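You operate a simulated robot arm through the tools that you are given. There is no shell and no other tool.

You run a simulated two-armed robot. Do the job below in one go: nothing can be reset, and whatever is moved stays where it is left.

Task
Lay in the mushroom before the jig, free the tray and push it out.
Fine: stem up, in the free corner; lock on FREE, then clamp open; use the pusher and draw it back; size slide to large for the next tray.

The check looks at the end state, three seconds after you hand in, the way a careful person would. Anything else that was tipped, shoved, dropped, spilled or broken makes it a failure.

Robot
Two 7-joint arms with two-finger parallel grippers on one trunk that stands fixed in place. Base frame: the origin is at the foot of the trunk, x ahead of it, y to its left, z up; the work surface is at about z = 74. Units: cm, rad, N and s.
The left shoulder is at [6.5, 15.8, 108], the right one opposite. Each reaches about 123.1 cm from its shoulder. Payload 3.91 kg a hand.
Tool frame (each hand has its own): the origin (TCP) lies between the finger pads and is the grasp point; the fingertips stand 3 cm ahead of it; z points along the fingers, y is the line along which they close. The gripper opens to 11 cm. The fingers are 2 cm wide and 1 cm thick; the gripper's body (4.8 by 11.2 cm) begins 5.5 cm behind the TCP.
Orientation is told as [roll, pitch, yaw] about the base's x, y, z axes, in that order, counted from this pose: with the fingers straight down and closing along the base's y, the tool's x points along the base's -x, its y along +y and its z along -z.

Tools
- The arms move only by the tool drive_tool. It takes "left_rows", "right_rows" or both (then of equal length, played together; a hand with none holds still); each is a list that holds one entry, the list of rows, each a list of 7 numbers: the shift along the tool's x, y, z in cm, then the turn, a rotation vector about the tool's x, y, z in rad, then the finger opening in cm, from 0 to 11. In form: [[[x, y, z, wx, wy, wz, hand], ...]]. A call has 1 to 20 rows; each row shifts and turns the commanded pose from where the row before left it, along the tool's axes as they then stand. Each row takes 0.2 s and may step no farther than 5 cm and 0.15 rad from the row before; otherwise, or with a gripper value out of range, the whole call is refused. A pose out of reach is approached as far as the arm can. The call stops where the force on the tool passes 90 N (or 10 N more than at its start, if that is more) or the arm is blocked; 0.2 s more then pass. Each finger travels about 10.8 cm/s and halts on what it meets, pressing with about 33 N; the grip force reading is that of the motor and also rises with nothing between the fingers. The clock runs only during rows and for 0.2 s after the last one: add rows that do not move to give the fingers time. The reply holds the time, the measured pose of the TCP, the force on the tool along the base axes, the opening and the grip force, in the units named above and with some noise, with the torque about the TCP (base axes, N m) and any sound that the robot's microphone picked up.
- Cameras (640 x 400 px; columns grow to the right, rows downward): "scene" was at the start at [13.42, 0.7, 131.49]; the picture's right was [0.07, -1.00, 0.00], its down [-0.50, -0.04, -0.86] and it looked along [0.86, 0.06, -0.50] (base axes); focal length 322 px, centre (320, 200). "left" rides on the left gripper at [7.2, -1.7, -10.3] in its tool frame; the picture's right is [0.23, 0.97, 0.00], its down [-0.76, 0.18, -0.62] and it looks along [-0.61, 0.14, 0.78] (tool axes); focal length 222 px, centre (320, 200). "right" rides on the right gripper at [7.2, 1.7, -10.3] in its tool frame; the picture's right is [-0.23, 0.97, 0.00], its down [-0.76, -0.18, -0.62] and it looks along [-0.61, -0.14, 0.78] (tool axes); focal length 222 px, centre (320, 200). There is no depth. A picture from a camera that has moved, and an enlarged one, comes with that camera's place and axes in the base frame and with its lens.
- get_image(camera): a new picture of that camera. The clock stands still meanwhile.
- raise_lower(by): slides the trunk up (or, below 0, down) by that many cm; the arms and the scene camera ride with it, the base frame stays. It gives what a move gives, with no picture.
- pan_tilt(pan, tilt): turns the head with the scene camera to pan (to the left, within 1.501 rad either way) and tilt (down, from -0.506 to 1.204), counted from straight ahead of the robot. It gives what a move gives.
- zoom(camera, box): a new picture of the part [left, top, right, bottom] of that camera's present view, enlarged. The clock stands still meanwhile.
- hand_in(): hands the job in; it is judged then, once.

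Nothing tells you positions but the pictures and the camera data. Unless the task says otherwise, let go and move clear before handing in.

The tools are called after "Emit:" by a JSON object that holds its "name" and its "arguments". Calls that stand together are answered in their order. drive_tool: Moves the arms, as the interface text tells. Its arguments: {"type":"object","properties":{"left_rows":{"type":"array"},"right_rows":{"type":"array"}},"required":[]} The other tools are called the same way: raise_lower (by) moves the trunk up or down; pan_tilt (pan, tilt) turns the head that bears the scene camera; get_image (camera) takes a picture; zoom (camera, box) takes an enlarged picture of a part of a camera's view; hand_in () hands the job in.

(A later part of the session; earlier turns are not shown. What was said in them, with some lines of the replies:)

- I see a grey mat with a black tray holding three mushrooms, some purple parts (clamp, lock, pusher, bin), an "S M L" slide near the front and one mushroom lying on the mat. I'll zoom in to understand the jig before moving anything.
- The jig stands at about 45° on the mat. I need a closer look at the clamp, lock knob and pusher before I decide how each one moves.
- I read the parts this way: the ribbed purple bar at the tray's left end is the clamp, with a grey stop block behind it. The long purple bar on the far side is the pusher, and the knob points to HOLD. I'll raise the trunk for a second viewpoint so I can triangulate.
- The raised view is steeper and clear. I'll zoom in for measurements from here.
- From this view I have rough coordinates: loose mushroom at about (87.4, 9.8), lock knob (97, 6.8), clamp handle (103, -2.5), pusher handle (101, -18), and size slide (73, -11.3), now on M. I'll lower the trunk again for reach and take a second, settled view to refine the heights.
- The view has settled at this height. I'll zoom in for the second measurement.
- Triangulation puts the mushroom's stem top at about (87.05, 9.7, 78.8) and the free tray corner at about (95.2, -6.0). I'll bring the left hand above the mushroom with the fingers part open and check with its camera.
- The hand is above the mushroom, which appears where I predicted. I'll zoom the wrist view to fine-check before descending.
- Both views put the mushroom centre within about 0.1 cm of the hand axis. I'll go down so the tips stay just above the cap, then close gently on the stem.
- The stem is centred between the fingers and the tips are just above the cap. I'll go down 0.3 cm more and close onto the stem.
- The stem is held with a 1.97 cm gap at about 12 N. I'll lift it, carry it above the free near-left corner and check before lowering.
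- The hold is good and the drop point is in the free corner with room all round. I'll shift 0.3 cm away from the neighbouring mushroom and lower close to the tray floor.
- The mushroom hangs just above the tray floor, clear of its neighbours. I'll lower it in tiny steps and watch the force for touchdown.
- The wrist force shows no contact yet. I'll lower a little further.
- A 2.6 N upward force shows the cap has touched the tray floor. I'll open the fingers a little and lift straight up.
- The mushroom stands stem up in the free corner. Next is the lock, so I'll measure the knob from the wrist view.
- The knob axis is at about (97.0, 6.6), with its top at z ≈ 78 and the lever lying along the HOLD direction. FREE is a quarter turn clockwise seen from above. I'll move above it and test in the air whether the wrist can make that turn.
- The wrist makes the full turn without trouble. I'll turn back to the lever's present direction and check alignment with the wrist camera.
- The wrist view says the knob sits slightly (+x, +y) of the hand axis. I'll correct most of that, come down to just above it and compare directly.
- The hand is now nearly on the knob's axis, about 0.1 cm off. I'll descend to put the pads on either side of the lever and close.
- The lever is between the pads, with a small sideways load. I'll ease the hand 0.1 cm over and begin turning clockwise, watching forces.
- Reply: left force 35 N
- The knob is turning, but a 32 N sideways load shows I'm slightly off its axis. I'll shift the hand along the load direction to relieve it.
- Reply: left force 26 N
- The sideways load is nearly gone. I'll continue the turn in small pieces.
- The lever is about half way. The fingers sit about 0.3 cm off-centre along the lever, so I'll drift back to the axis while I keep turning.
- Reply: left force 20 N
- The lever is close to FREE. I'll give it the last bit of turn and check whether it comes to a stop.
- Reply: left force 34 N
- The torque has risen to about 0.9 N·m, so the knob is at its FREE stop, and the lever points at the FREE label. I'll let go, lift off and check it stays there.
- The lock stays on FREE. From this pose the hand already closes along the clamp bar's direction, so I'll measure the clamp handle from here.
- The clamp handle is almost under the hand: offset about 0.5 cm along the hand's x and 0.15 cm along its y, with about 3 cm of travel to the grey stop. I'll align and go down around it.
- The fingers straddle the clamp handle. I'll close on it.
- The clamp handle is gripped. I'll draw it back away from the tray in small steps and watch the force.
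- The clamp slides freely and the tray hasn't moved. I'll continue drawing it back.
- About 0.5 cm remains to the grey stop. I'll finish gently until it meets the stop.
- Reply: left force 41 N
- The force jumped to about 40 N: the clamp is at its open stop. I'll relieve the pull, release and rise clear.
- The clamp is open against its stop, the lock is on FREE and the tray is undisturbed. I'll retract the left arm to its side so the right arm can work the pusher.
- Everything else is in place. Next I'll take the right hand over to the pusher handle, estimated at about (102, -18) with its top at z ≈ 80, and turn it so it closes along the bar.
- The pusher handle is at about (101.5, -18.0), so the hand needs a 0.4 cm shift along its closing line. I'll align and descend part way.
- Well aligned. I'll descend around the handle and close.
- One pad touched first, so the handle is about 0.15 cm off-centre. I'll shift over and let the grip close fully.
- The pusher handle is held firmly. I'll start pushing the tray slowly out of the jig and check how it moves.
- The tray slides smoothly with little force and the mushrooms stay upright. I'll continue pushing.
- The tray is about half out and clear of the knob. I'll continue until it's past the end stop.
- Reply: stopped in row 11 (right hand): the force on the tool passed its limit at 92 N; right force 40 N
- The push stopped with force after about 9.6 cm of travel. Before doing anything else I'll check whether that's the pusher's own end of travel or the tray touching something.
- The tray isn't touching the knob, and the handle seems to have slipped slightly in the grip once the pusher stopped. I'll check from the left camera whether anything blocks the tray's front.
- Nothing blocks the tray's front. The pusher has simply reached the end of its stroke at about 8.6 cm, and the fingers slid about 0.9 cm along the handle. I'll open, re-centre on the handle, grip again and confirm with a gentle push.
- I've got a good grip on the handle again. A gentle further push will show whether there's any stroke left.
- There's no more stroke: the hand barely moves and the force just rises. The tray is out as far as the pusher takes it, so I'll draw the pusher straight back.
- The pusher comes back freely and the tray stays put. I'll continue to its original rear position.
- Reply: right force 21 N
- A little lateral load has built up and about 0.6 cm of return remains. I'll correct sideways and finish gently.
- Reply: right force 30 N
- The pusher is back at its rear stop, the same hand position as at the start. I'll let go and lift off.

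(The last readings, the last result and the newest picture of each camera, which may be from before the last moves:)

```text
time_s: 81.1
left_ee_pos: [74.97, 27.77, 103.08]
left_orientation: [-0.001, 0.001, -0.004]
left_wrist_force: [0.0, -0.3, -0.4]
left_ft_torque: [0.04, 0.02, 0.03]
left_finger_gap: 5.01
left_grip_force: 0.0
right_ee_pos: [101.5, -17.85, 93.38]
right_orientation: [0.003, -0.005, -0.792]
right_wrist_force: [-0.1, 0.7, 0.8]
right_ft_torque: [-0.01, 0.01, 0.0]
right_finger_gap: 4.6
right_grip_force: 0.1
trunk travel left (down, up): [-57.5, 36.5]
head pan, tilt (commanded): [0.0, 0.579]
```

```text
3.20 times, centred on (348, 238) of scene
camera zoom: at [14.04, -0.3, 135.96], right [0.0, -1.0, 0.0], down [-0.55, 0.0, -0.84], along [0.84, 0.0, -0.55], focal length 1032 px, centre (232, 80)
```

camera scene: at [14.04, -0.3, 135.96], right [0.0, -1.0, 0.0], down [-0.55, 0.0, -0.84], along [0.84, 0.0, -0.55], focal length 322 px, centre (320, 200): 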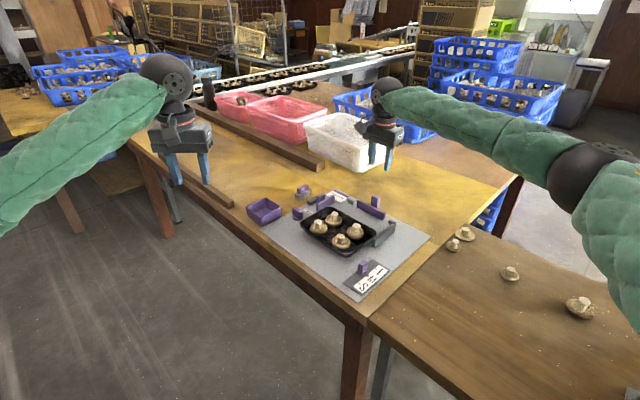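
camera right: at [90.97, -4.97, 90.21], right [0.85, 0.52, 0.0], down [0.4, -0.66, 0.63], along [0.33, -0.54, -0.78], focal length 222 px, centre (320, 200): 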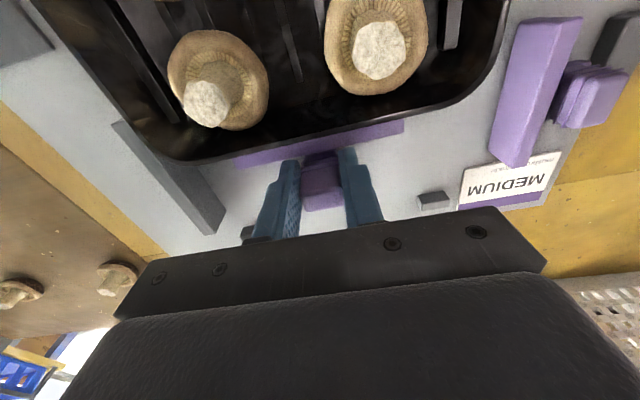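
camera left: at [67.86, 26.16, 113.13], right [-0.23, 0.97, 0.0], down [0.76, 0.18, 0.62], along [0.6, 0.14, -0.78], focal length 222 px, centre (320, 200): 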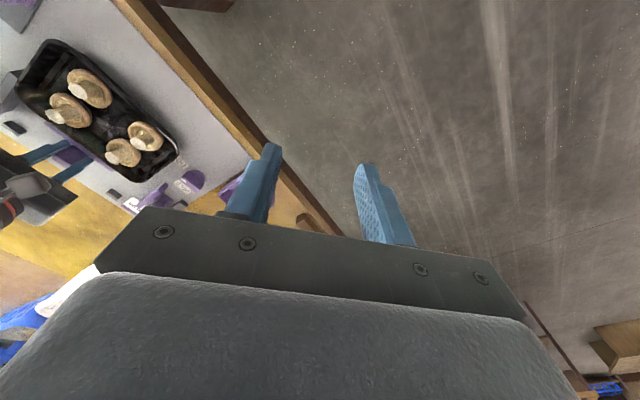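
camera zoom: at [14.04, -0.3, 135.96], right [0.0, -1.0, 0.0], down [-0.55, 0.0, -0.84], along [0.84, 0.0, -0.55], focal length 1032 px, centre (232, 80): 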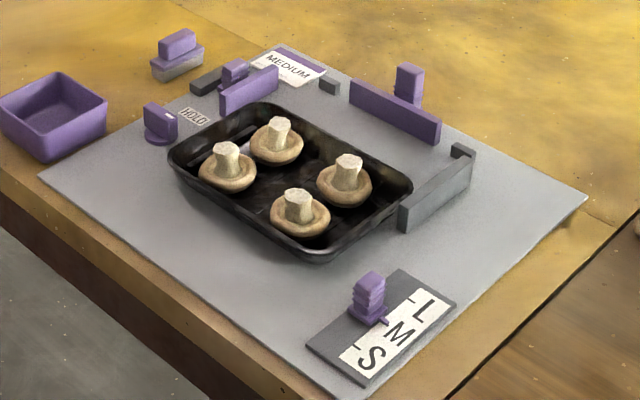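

Tray is out, pusher back, clamp open, lock on FREE. The size slide is left, so I'll move the right hand above its knob at about (72.7, -11.1) and turn it to close along the slide's track.

Emit:
{"name": "drive_tool", "arguments": {"right_rows": [[[3.59, -2.23, -0.2, 0, 0, 0, 5], [3.59, -2.23, 0, 0, 0, 0, 5], [3.59, -2.23, 0, 0, 0, 0, 5], [3.59, -2.23, 0, 0, 0, 0, 5], [3.59, -2.23, 0, 0, 0, 0, 5], [3.59, -2.23, 0, 0, 0, 0, 5], [3.59, -2.23, 0, 0, 0, 0, 5], [0, 0, 0, 0, 0, -0.1434, 5], [0, 0, 0, 0, 0, -0.1434, 5], [0, 0, 0, 0, 0, -0.1434, 5], [0, 0, 0, 0, 0, -0.1434, 5], [0, 0, 0, 0, 0, -0.1434, 5], [0, 0, 0, 0, 0, -0.1434, 5], [0, 0, 0, 0, 0, -0.1434, 5], [0, 0, 0, 0, 0, -0.1434, 5], [0, 0, 0, 0, 0, -0.1434, 5], [0, 0, 0, 0, 0, -0.1434, 5], [0, 0, 0, 0, 0, -0.1434, 5], [0, 0, 0, 0, 0, 0, 5]]]}}

Emit:
{"name": "get_image", "arguments": {"camera": "right"}}

Emit:
{"name": "zoom", "arguments": {"camera": "right", "box": [230, 60, 420, 230]}}

Emit:
{"name": "get_image", "arguments": {"camera": "scene"}}

```text
time_s: 85.1
left_ee_pos: [75.01, 27.73, 103.07]
left_orientation: [0.0, -0.001, -0.001]
left_wrist_force: [0.6, -0.5, 0.2]
left_ft_torque: [0.04, -0.01, -0.04]
left_finger_gap: 5.02
left_grip_force: 0.0
right_ee_pos: [72.82, -11.06, 93.51]
right_orientation: [-0.007, -0.004, 0.789]
right_wrist_force: [0.0, 0.5, 0.3]
right_ft_torque: [-0.01, 0.04, 0.01]
right_finger_gap: 5.03
right_grip_force: 0.0
trunk travel left (down, up): [-57.5, 36.5]
head pan, tilt (commanded): [0.0, 0.579]
```

```text
taken
camera right: at [66.47, -14.93, 103.8], right [-0.53, 0.85, -0.01], down [0.66, 0.42, 0.63], along [0.53, 0.33, -0.78], focal length 222 px, centre (320, 200)
```

right: 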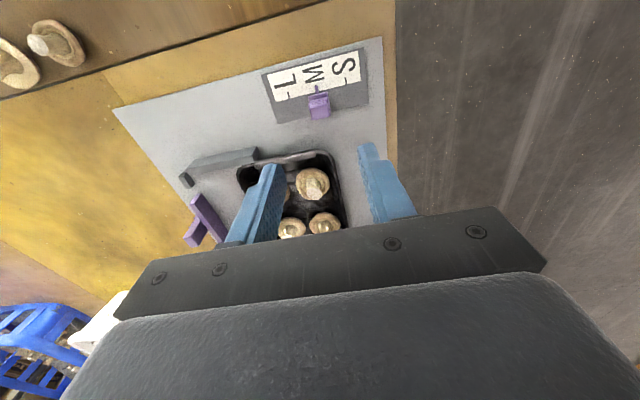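

```text
2.35 times, centred on (325, 145) of right
camera zoom: at [66.47, -14.93, 103.8], right [-0.53, 0.85, -0.01], down [0.66, 0.42, 0.63], along [0.53, 0.33, -0.78], focal length 523 px, centre (308, 329)
```

zoom: 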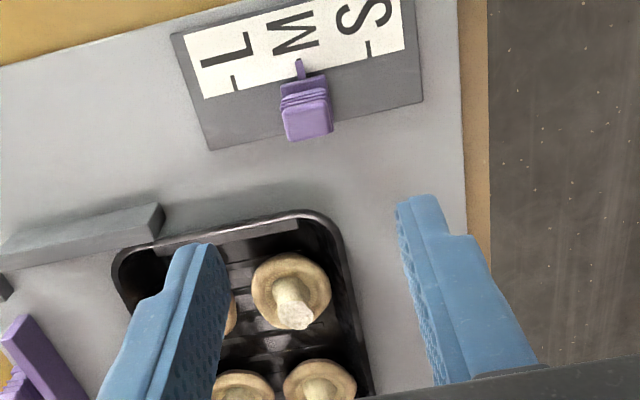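

```text
taken
camera scene: at [13.97, -0.28, 135.98], right [0.0, -1.0, 0.0], down [-0.55, 0.0, -0.84], along [0.84, 0.0, -0.55], focal length 322 px, centre (320, 200)
```

scene: 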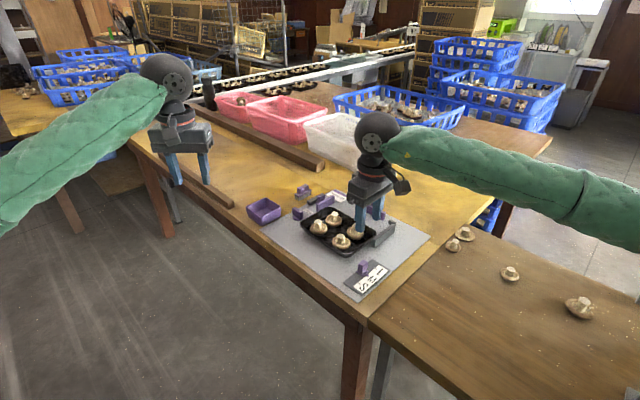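

The slide knob is nearly under the hand. I'll align and descend part way, then check.

Emit:
{"name": "drive_tool", "arguments": {"right_rows": [[[-0.25, 0, 3.5, 0, 0, 0, 5], [0, 0, 3.5, 0, 0, 0, 5], [0, 0, 2.5, 0, 0, 0, 5], [0, 0, 0, 0, 0, 0, 5]]]}}

Emit:
{"name": "zoom", "arguments": {"camera": "right", "box": [230, 60, 420, 230]}}

Emit:
{"name": "zoom", "arguments": {"camera": "scene", "box": [330, 215, 410, 295]}}

```text
time_s: 86.1
left_ee_pos: [74.88, 27.85, 103.19]
left_orientation: [0.0, 0.0, 0.0]
left_wrist_force: [-0.3, -0.2, 0.5]
left_ft_torque: [-0.02, 0.01, -0.01]
left_finger_gap: 5.03
left_grip_force: 0.1
right_ee_pos: [72.98, -10.77, 83.99]
right_orientation: [-0.007, -0.003, 0.787]
right_wrist_force: [-0.3, -0.1, 0.1]
right_ft_torque: [0.01, 0.01, -0.02]
right_finger_gap: 5.01
right_grip_force: 0.1
trunk travel left (down, up): [-57.5, 36.5]
head pan, tilt (commanded): [0.0, 0.579]
```

```text
2.35 times, centred on (325, 145) of right
camera zoom: at [66.59, -14.7, 94.32], right [-0.53, 0.85, -0.01], down [0.66, 0.42, 0.63], along [0.53, 0.33, -0.78], focal length 523 px, centre (308, 329)
```

zoom: 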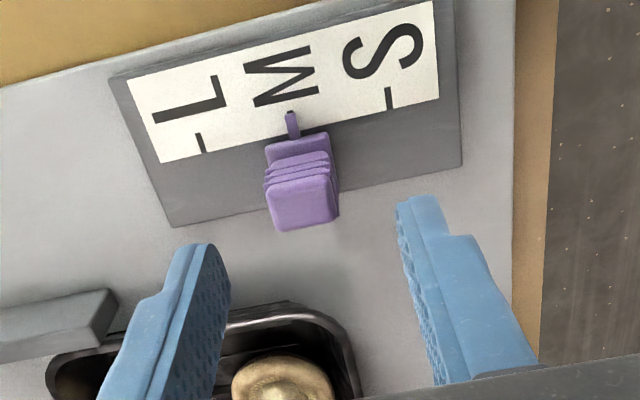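

```text
5.00 times, centred on (370, 255) of scene
camera zoom: at [13.93, -0.27, 135.98], right [0.0, -1.0, 0.0], down [-0.55, 0.0, -0.84], along [0.84, 0.0, -0.55], focal length 1613 px, centre (70, -75)
```

zoom: 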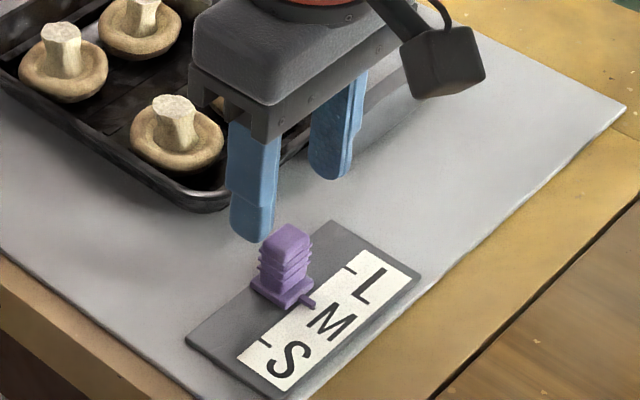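

Well centred. I'll descend and close on the slide knob.

Emit:
{"name": "drive_tool", "arguments": {"right_rows": [[[0.1, -0.1, 2.0, 0, 0, 0, 5], [0, 0, 1.6, 0, 0, 0, 5], [0, 0, 0.9, 0, 0, 0, 5], [0, 0, 0, 0, 0, 0, 4], [0, 0, 0, 0, 0, 0, 3], [0, 0, 0, 0, 0, 0, 2.4], [0, 0, 0, 0, 0, 0, 2.0], [0, 0, 0, 0, 0, 0, 2.0]]]}}

Emit:
{"name": "zoom", "arguments": {"camera": "right", "box": [230, 60, 420, 230]}}

Emit:
{"name": "zoom", "arguments": {"camera": "scene", "box": [330, 215, 410, 295]}}

```text
time_s: 87.9
left_ee_pos: [74.93, 27.58, 103.17]
left_orientation: [0.001, 0.0, -0.001]
left_wrist_force: [0.6, -0.1, 0.9]
left_ft_torque: [0.01, -0.01, 0.01]
left_finger_gap: 5.01
left_grip_force: 0.1
right_ee_pos: [73.18, -10.94, 79.46]
right_orientation: [-0.006, -0.003, 0.787]
right_wrist_force: [0.8, 0.6, -0.4]
right_ft_torque: [0.28, 0.16, -0.02]
right_finger_gap: 2.15
right_grip_force: 44.9
trunk travel left (down, up): [-57.5, 36.5]
head pan, tilt (commanded): [0.0, 0.579]
```

```text
2.35 times, centred on (325, 145) of right
camera zoom: at [66.76, -14.88, 89.74], right [-0.53, 0.85, -0.01], down [0.66, 0.42, 0.63], along [0.53, 0.33, -0.78], focal length 523 px, centre (308, 329)
```

zoom: 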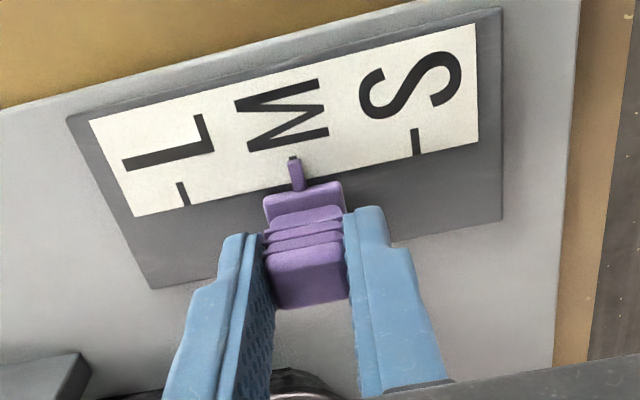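

```text
5.00 times, centred on (370, 255) of scene
camera zoom: at [13.97, -0.28, 135.97], right [0.0, -1.0, 0.0], down [-0.55, 0.0, -0.84], along [0.84, 0.0, -0.55], focal length 1613 px, centre (70, -75)
```

zoom: 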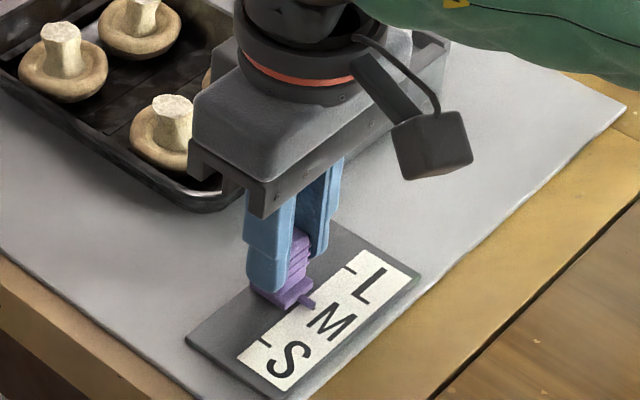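

The slide knob is gripped and its pointer is at M. I'll move it along the track towards L.

Emit:
{"name": "drive_tool", "arguments": {"right_rows": [[[0, -0.3, 0, 0, 0, 0, 2.0], [0, -0.5, 0, 0, 0, 0, 2.0], [0, -0.5, 0, 0, 0, 0, 2.0], [0, -0.5, 0, 0, 0, 0, 2.0], [0, -0.5, 0, 0, 0, 0, 2.0], [0, -0.5, 0, 0, 0, 0, 2.0], [0, -0.3, 0, 0, 0, 0, 2.0], [0, 0, 0, 0, 0, 0, 2.0]]]}}

Emit:
{"name": "zoom", "arguments": {"camera": "right", "box": [230, 60, 420, 230]}}

Emit:
{"name": "zoom", "arguments": {"camera": "scene", "box": [330, 215, 410, 295]}}

```text
time_s: 89.7
left_ee_pos: [75.21, 27.79, 103.15]
left_orientation: [0.001, 0.002, -0.002]
left_wrist_force: [-0.1, 0.5, 0.5]
left_ft_torque: [0.0, 0.03, 0.02]
left_finger_gap: 5.01
left_grip_force: 0.1
right_ee_pos: [75.32, -13.24, 79.5]
right_orientation: [-0.005, -0.002, 0.787]
right_wrist_force: [2.9, 3.0, -8.6]
right_ft_torque: [0.24, 0.11, -0.02]
right_finger_gap: 2.18
right_grip_force: 44.7
trunk travel left (down, up): [-57.5, 36.5]
head pan, tilt (commanded): [0.0, 0.579]
```

```text
2.35 times, centred on (325, 145) of right
camera zoom: at [68.99, -17.09, 89.75], right [-0.53, 0.85, -0.01], down [0.66, 0.42, 0.63], along [0.53, 0.33, -0.78], focal length 523 px, centre (308, 329)
```

zoom: 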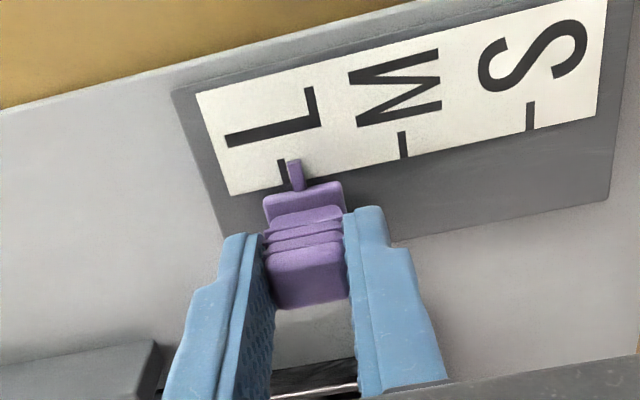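

```text
5.00 times, centred on (370, 255) of scene
camera zoom: at [14.06, -0.27, 135.96], right [0.0, -1.0, 0.0], down [-0.55, 0.0, -0.84], along [0.84, 0.0, -0.55], focal length 1613 px, centre (70, -75)
```

zoom: 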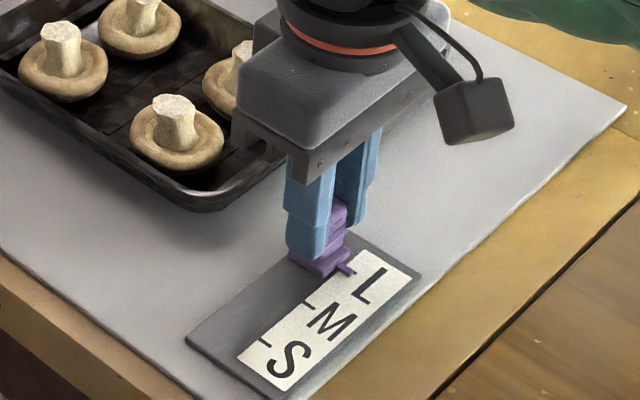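

The pointer is about 0.38 cm short of the L tick. I'll move the rest of the way.

Emit:
{"name": "drive_tool", "arguments": {"right_rows": [[[0, -0.2, 0, 0, 0, 0, 2.0], [0, -0.18, 0, 0, 0, 0, 2.0], [0, 0, 0, 0, 0, 0, 2.0]]]}}

Emit:
{"name": "zoom", "arguments": {"camera": "right", "box": [260, 80, 380, 180]}}

Emit:
{"name": "zoom", "arguments": {"camera": "scene", "box": [355, 250, 405, 290]}}

```text
time_s: 90.5
left_ee_pos: [75.05, 27.81, 103.01]
left_orientation: [-0.001, 0.004, -0.001]
left_wrist_force: [0.1, 0.8, -0.5]
left_ft_torque: [-0.05, -0.03, 0.0]
left_finger_gap: 5.0
left_grip_force: 0.2
right_ee_pos: [75.57, -13.47, 79.43]
right_orientation: [-0.005, -0.004, 0.787]
right_wrist_force: [1.1, 3.3, -12.6]
right_ft_torque: [0.6, -0.21, -0.04]
right_finger_gap: 2.15
right_grip_force: 44.9
trunk travel left (down, up): [-57.5, 36.5]
head pan, tilt (commanded): [0.0, 0.579]
```

```text
4.00 times, centred on (320, 130) of right
camera zoom: at [69.28, -17.38, 89.76], right [-0.53, 0.85, -0.01], down [0.66, 0.42, 0.63], along [0.53, 0.33, -0.78], focal length 888 px, centre (320, 480)
```

zoom: 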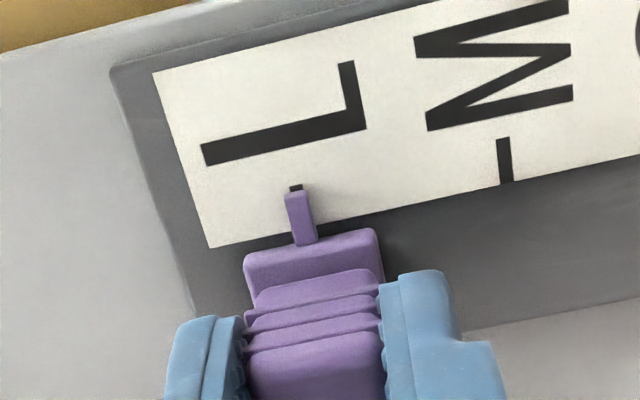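

```text
10.00 times, centred on (380, 270) of scene
camera zoom: at [14.06, -0.28, 135.96], right [0.0, -1.0, 0.0], down [-0.55, 0.0, -0.84], along [0.84, 0.0, -0.55], focal length 3226 px, centre (-280, -500)
```

zoom: 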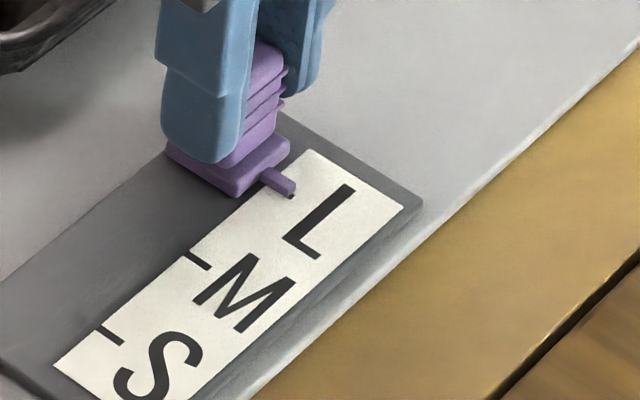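

The pointer lies exactly on the L tick. I'll release and lift the right hand clear.

Emit:
{"name": "drive_tool", "arguments": {"right_rows": [[[0, 0, 0, 0, 0, 0, 2.4], [0, 0, 0, 0, 0, 0, 3.2], [0, 0, 0, 0, 0, 0, 4.4], [0, 0, 0, 0, 0, 0, 4.4], [0, 0, -1.0, 0, 0, 0, 4.4], [0, 0, -3.0, 0, 0, 0, 4.4], [0, 0, -4.5, 0, 0, 0, 4.4], [0, 0, -4.5, 0, 0, 0, 4.4], [0, 0, -4.5, 0, 0, 0, 4.4], [0, 0, 0, 0, 0, 0, 4.4]]]}}

Emit:
{"name": "drive_tool", "arguments": {"right_rows": [[[3.5, -3.0, -0.5, 0, 0, 0.1, 5], [3.5, -3.0, -0.5, 0, 0, 0.1, 5], [3.0, -3.2, -0.5, 0, 0, 0.1, 5], [2.5, -3.5, -0.5, 0, 0, 0.1, 5], [2.0, -3.5, -0.5, 0, 0, 0.1, 5], [1.5, -3.5, -0.5, 0, 0, 0.1, 5], [0, 0, 0, 0, 0, 0, 5]]]}}

Emit:
{"name": "get_image", "arguments": {"camera": "scene"}}

Emit:
{"name": "zoom", "arguments": {"camera": "scene", "box": [255, 175, 435, 305]}}

```text
time_s: 92.7
left_ee_pos: [75.03, 27.72, 103.17]
left_orientation: [0.0, 0.001, -0.003]
left_wrist_force: [-0.2, -0.8, 0.3]
left_ft_torque: [0.04, 0.02, 0.03]
left_finger_gap: 5.01
left_grip_force: 0.1
right_ee_pos: [75.37, -13.47, 97.07]
right_orientation: [-0.005, -0.003, 0.787]
right_wrist_force: [-0.9, 0.4, -0.1]
right_ft_torque: [-0.02, 0.01, 0.0]
right_finger_gap: 4.41
right_grip_force: 0.1
trunk travel left (down, up): [-57.5, 36.5]
head pan, tilt (commanded): [0.0, 0.579]
```

```text
time_s: 94.3
left_ee_pos: [75.05, 27.8, 103.02]
left_orientation: [0.001, 0.003, -0.002]
left_wrist_force: [0.0, 0.8, 0.2]
left_ft_torque: [-0.03, 0.02, -0.03]
left_finger_gap: 4.98
left_grip_force: 0.0
right_ee_pos: [71.9, -38.96, 100.08]
right_orientation: [-0.003, -0.006, 0.185]
right_wrist_force: [-1.0, -0.1, -0.2]
right_ft_torque: [0.02, 0.02, 0.01]
right_finger_gap: 5.02
right_grip_force: 0.1
trunk travel left (down, up): [-57.5, 36.5]
head pan, tilt (commanded): [0.0, 0.579]
```

```text
taken
camera scene: at [14.01, -0.22, 135.97], right [0.0, -1.0, 0.0], down [-0.55, 0.0, -0.84], along [0.84, 0.0, -0.55], focal length 322 px, centre (320, 200)
```

scene: 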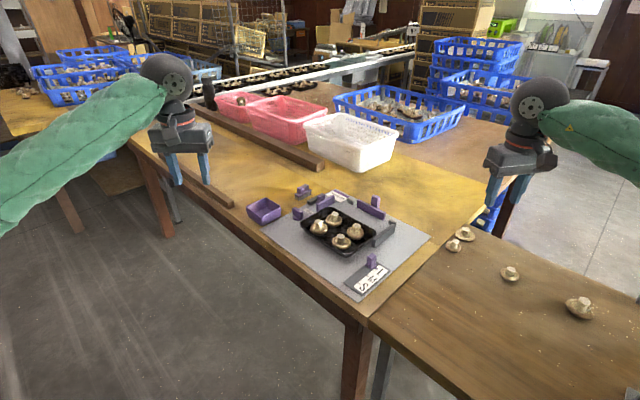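

```text
3.08 times, centred on (345, 240) of scene
camera zoom: at [14.01, -0.22, 135.97], right [0.0, -1.0, 0.0], down [-0.55, 0.0, -0.84], along [0.84, 0.0, -0.55], focal length 992 px, centre (243, 77)
```

zoom: 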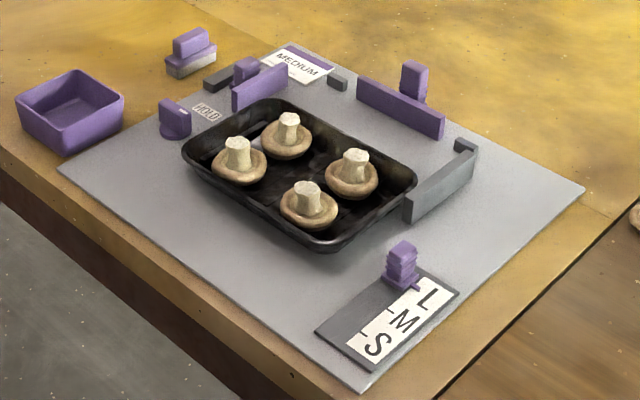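

Both arms are clear. Before handing in I'll check each end state up close.

Emit:
{"name": "raise_lower", "arguments": {"by": 25}}

Emit:
{"name": "pan_tilt", "arguments": {"pan": 0.0, "tilt": 0.75}}

Emit:
{"name": "zoom", "arguments": {"camera": "scene", "box": [255, 170, 420, 297]}}

Emit:
{"name": "zoom", "arguments": {"camera": "scene", "box": [285, 180, 345, 220]}}

Emit:
{"name": "zoom", "arguments": {"camera": "scene", "box": [335, 250, 395, 290]}}

Emit:
{"name": "zoom", "arguments": {"camera": "scene", "box": [335, 185, 405, 232]}}

```text
time_s: 96.9
left_ee_pos: [74.96, 27.76, 128.12]
left_orientation: [0.001, 0.0, -0.001]
left_wrist_force: [0.3, -0.3, -0.4]
left_ft_torque: [0.01, -0.02, -0.01]
left_finger_gap: 5.0
left_grip_force: 0.0
right_ee_pos: [71.97, -39.04, 125.06]
right_orientation: [-0.003, -0.006, 0.187]
right_wrist_force: [0.3, 0.9, 0.0]
right_ft_torque: [-0.01, 0.02, -0.02]
right_finger_gap: 5.02
right_grip_force: 0.0
trunk travel left (down, up): [-82.5, 11.5]
head pan, tilt (commanded): [0.0, 0.579]
```

```text
time_s: 97.6
left_ee_pos: [75.01, 27.73, 128.3]
left_orientation: [0.001, 0.002, -0.003]
left_wrist_force: [-1.2, 0.2, 0.0]
left_ft_torque: [-0.01, -0.01, -0.04]
left_finger_gap: 5.02
left_grip_force: 0.1
right_ee_pos: [71.8, -39.14, 124.96]
right_orientation: [-0.003, -0.007, 0.187]
right_wrist_force: [0.8, 0.7, 0.4]
right_ft_torque: [0.03, 0.03, 0.0]
right_finger_gap: 5.02
right_grip_force: 0.0
trunk travel left (down, up): [-82.5, 11.5]
head pan, tilt (commanded): [0.0, 0.75]
```

```text
3.15 times, centred on (338, 234) of scene
camera zoom: at [13.37, -0.3, 159.51], right [0.0, -1.0, 0.0], down [-0.68, 0.0, -0.73], along [0.73, 0.0, -0.68], focal length 1016 px, centre (265, 94)
```

zoom: 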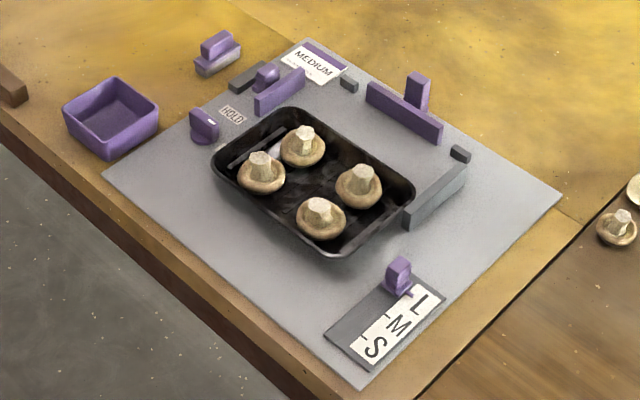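

```text
10.00 times, centred on (315, 200) of scene
camera zoom: at [13.37, -0.3, 159.51], right [0.0, -1.0, 0.0], down [-0.68, 0.0, -0.73], along [0.73, 0.0, -0.68], focal length 3226 px, centre (370, 200)
```

zoom: 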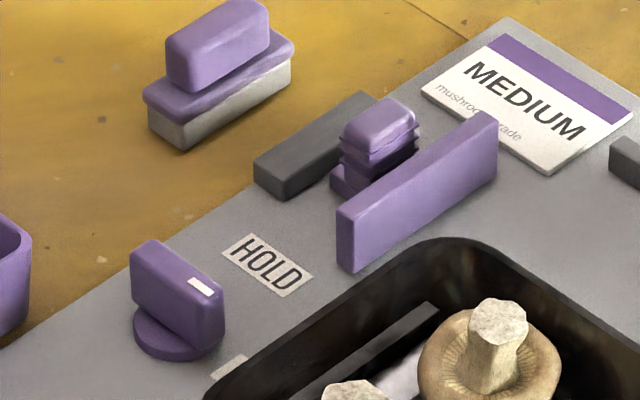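

```text
10.00 times, centred on (365, 270) of scene
camera zoom: at [13.37, -0.3, 159.51], right [0.0, -1.0, 0.0], down [-0.68, 0.0, -0.73], along [0.73, 0.0, -0.68], focal length 3226 px, centre (-130, -500)
```

zoom: 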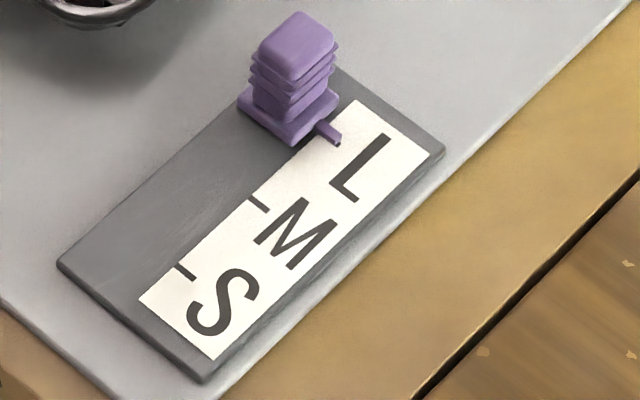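

```text
8.51 times, centred on (370, 208) of scene
camera zoom: at [13.37, -0.3, 159.51], right [0.0, -1.0, 0.0], down [-0.68, 0.0, -0.73], along [0.73, 0.0, -0.68], focal length 2745 px, centre (-106, 128)
```

zoom: 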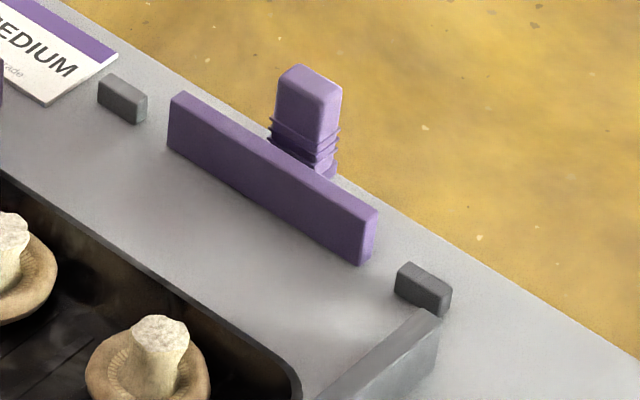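

The job is done and I'm handing it in; I checked each part up close:
- **Tray:** all four mushrooms are stem up. The tray is out by the pusher's full stroke of about 8.6 cm. Its far end still sits about 2–3 cm alongside the grey end stop.
- **Lock and clamp:** the lock is on FREE, and the clamp is open against its stop.
- **Pusher:** it is back at its rear stop.
- **Size slide:** the pointer is on L.

Nothing else was moved, and both hands are empty and clear.

Emit:
{"name": "hand_in", "arguments": {}}

```text
The job is handed in.
```

I handed the job in. When I last checked, everything asked for was in place, and I haven't seen the result of the check.

- **Mushroom:** it stands stem up in the tray's free corner, alongside the other three.
- **Lock and clamp:** the lock was turned to its stop at FREE first. The clamp was then drawn back to its open stop.
- **Tray:** the pusher moved it out by its full stroke, about 8.6 cm. Its far edge still sits about 2–3 cm alongside the grey end stop, because the pusher goes no further.
- **Pusher:** it is back at its rear stop.
- **Size slide:** the pointer is on the L mark.

At the end of the push the fingers slid about 1 cm along the pusher handle, when the pusher reached its limit and the force went just past 90 N. I gripped again and a gentle push confirmed it was at its end. I saw no damage, and nothing else was knocked or shifted. Both hands are empty and clear of the table.
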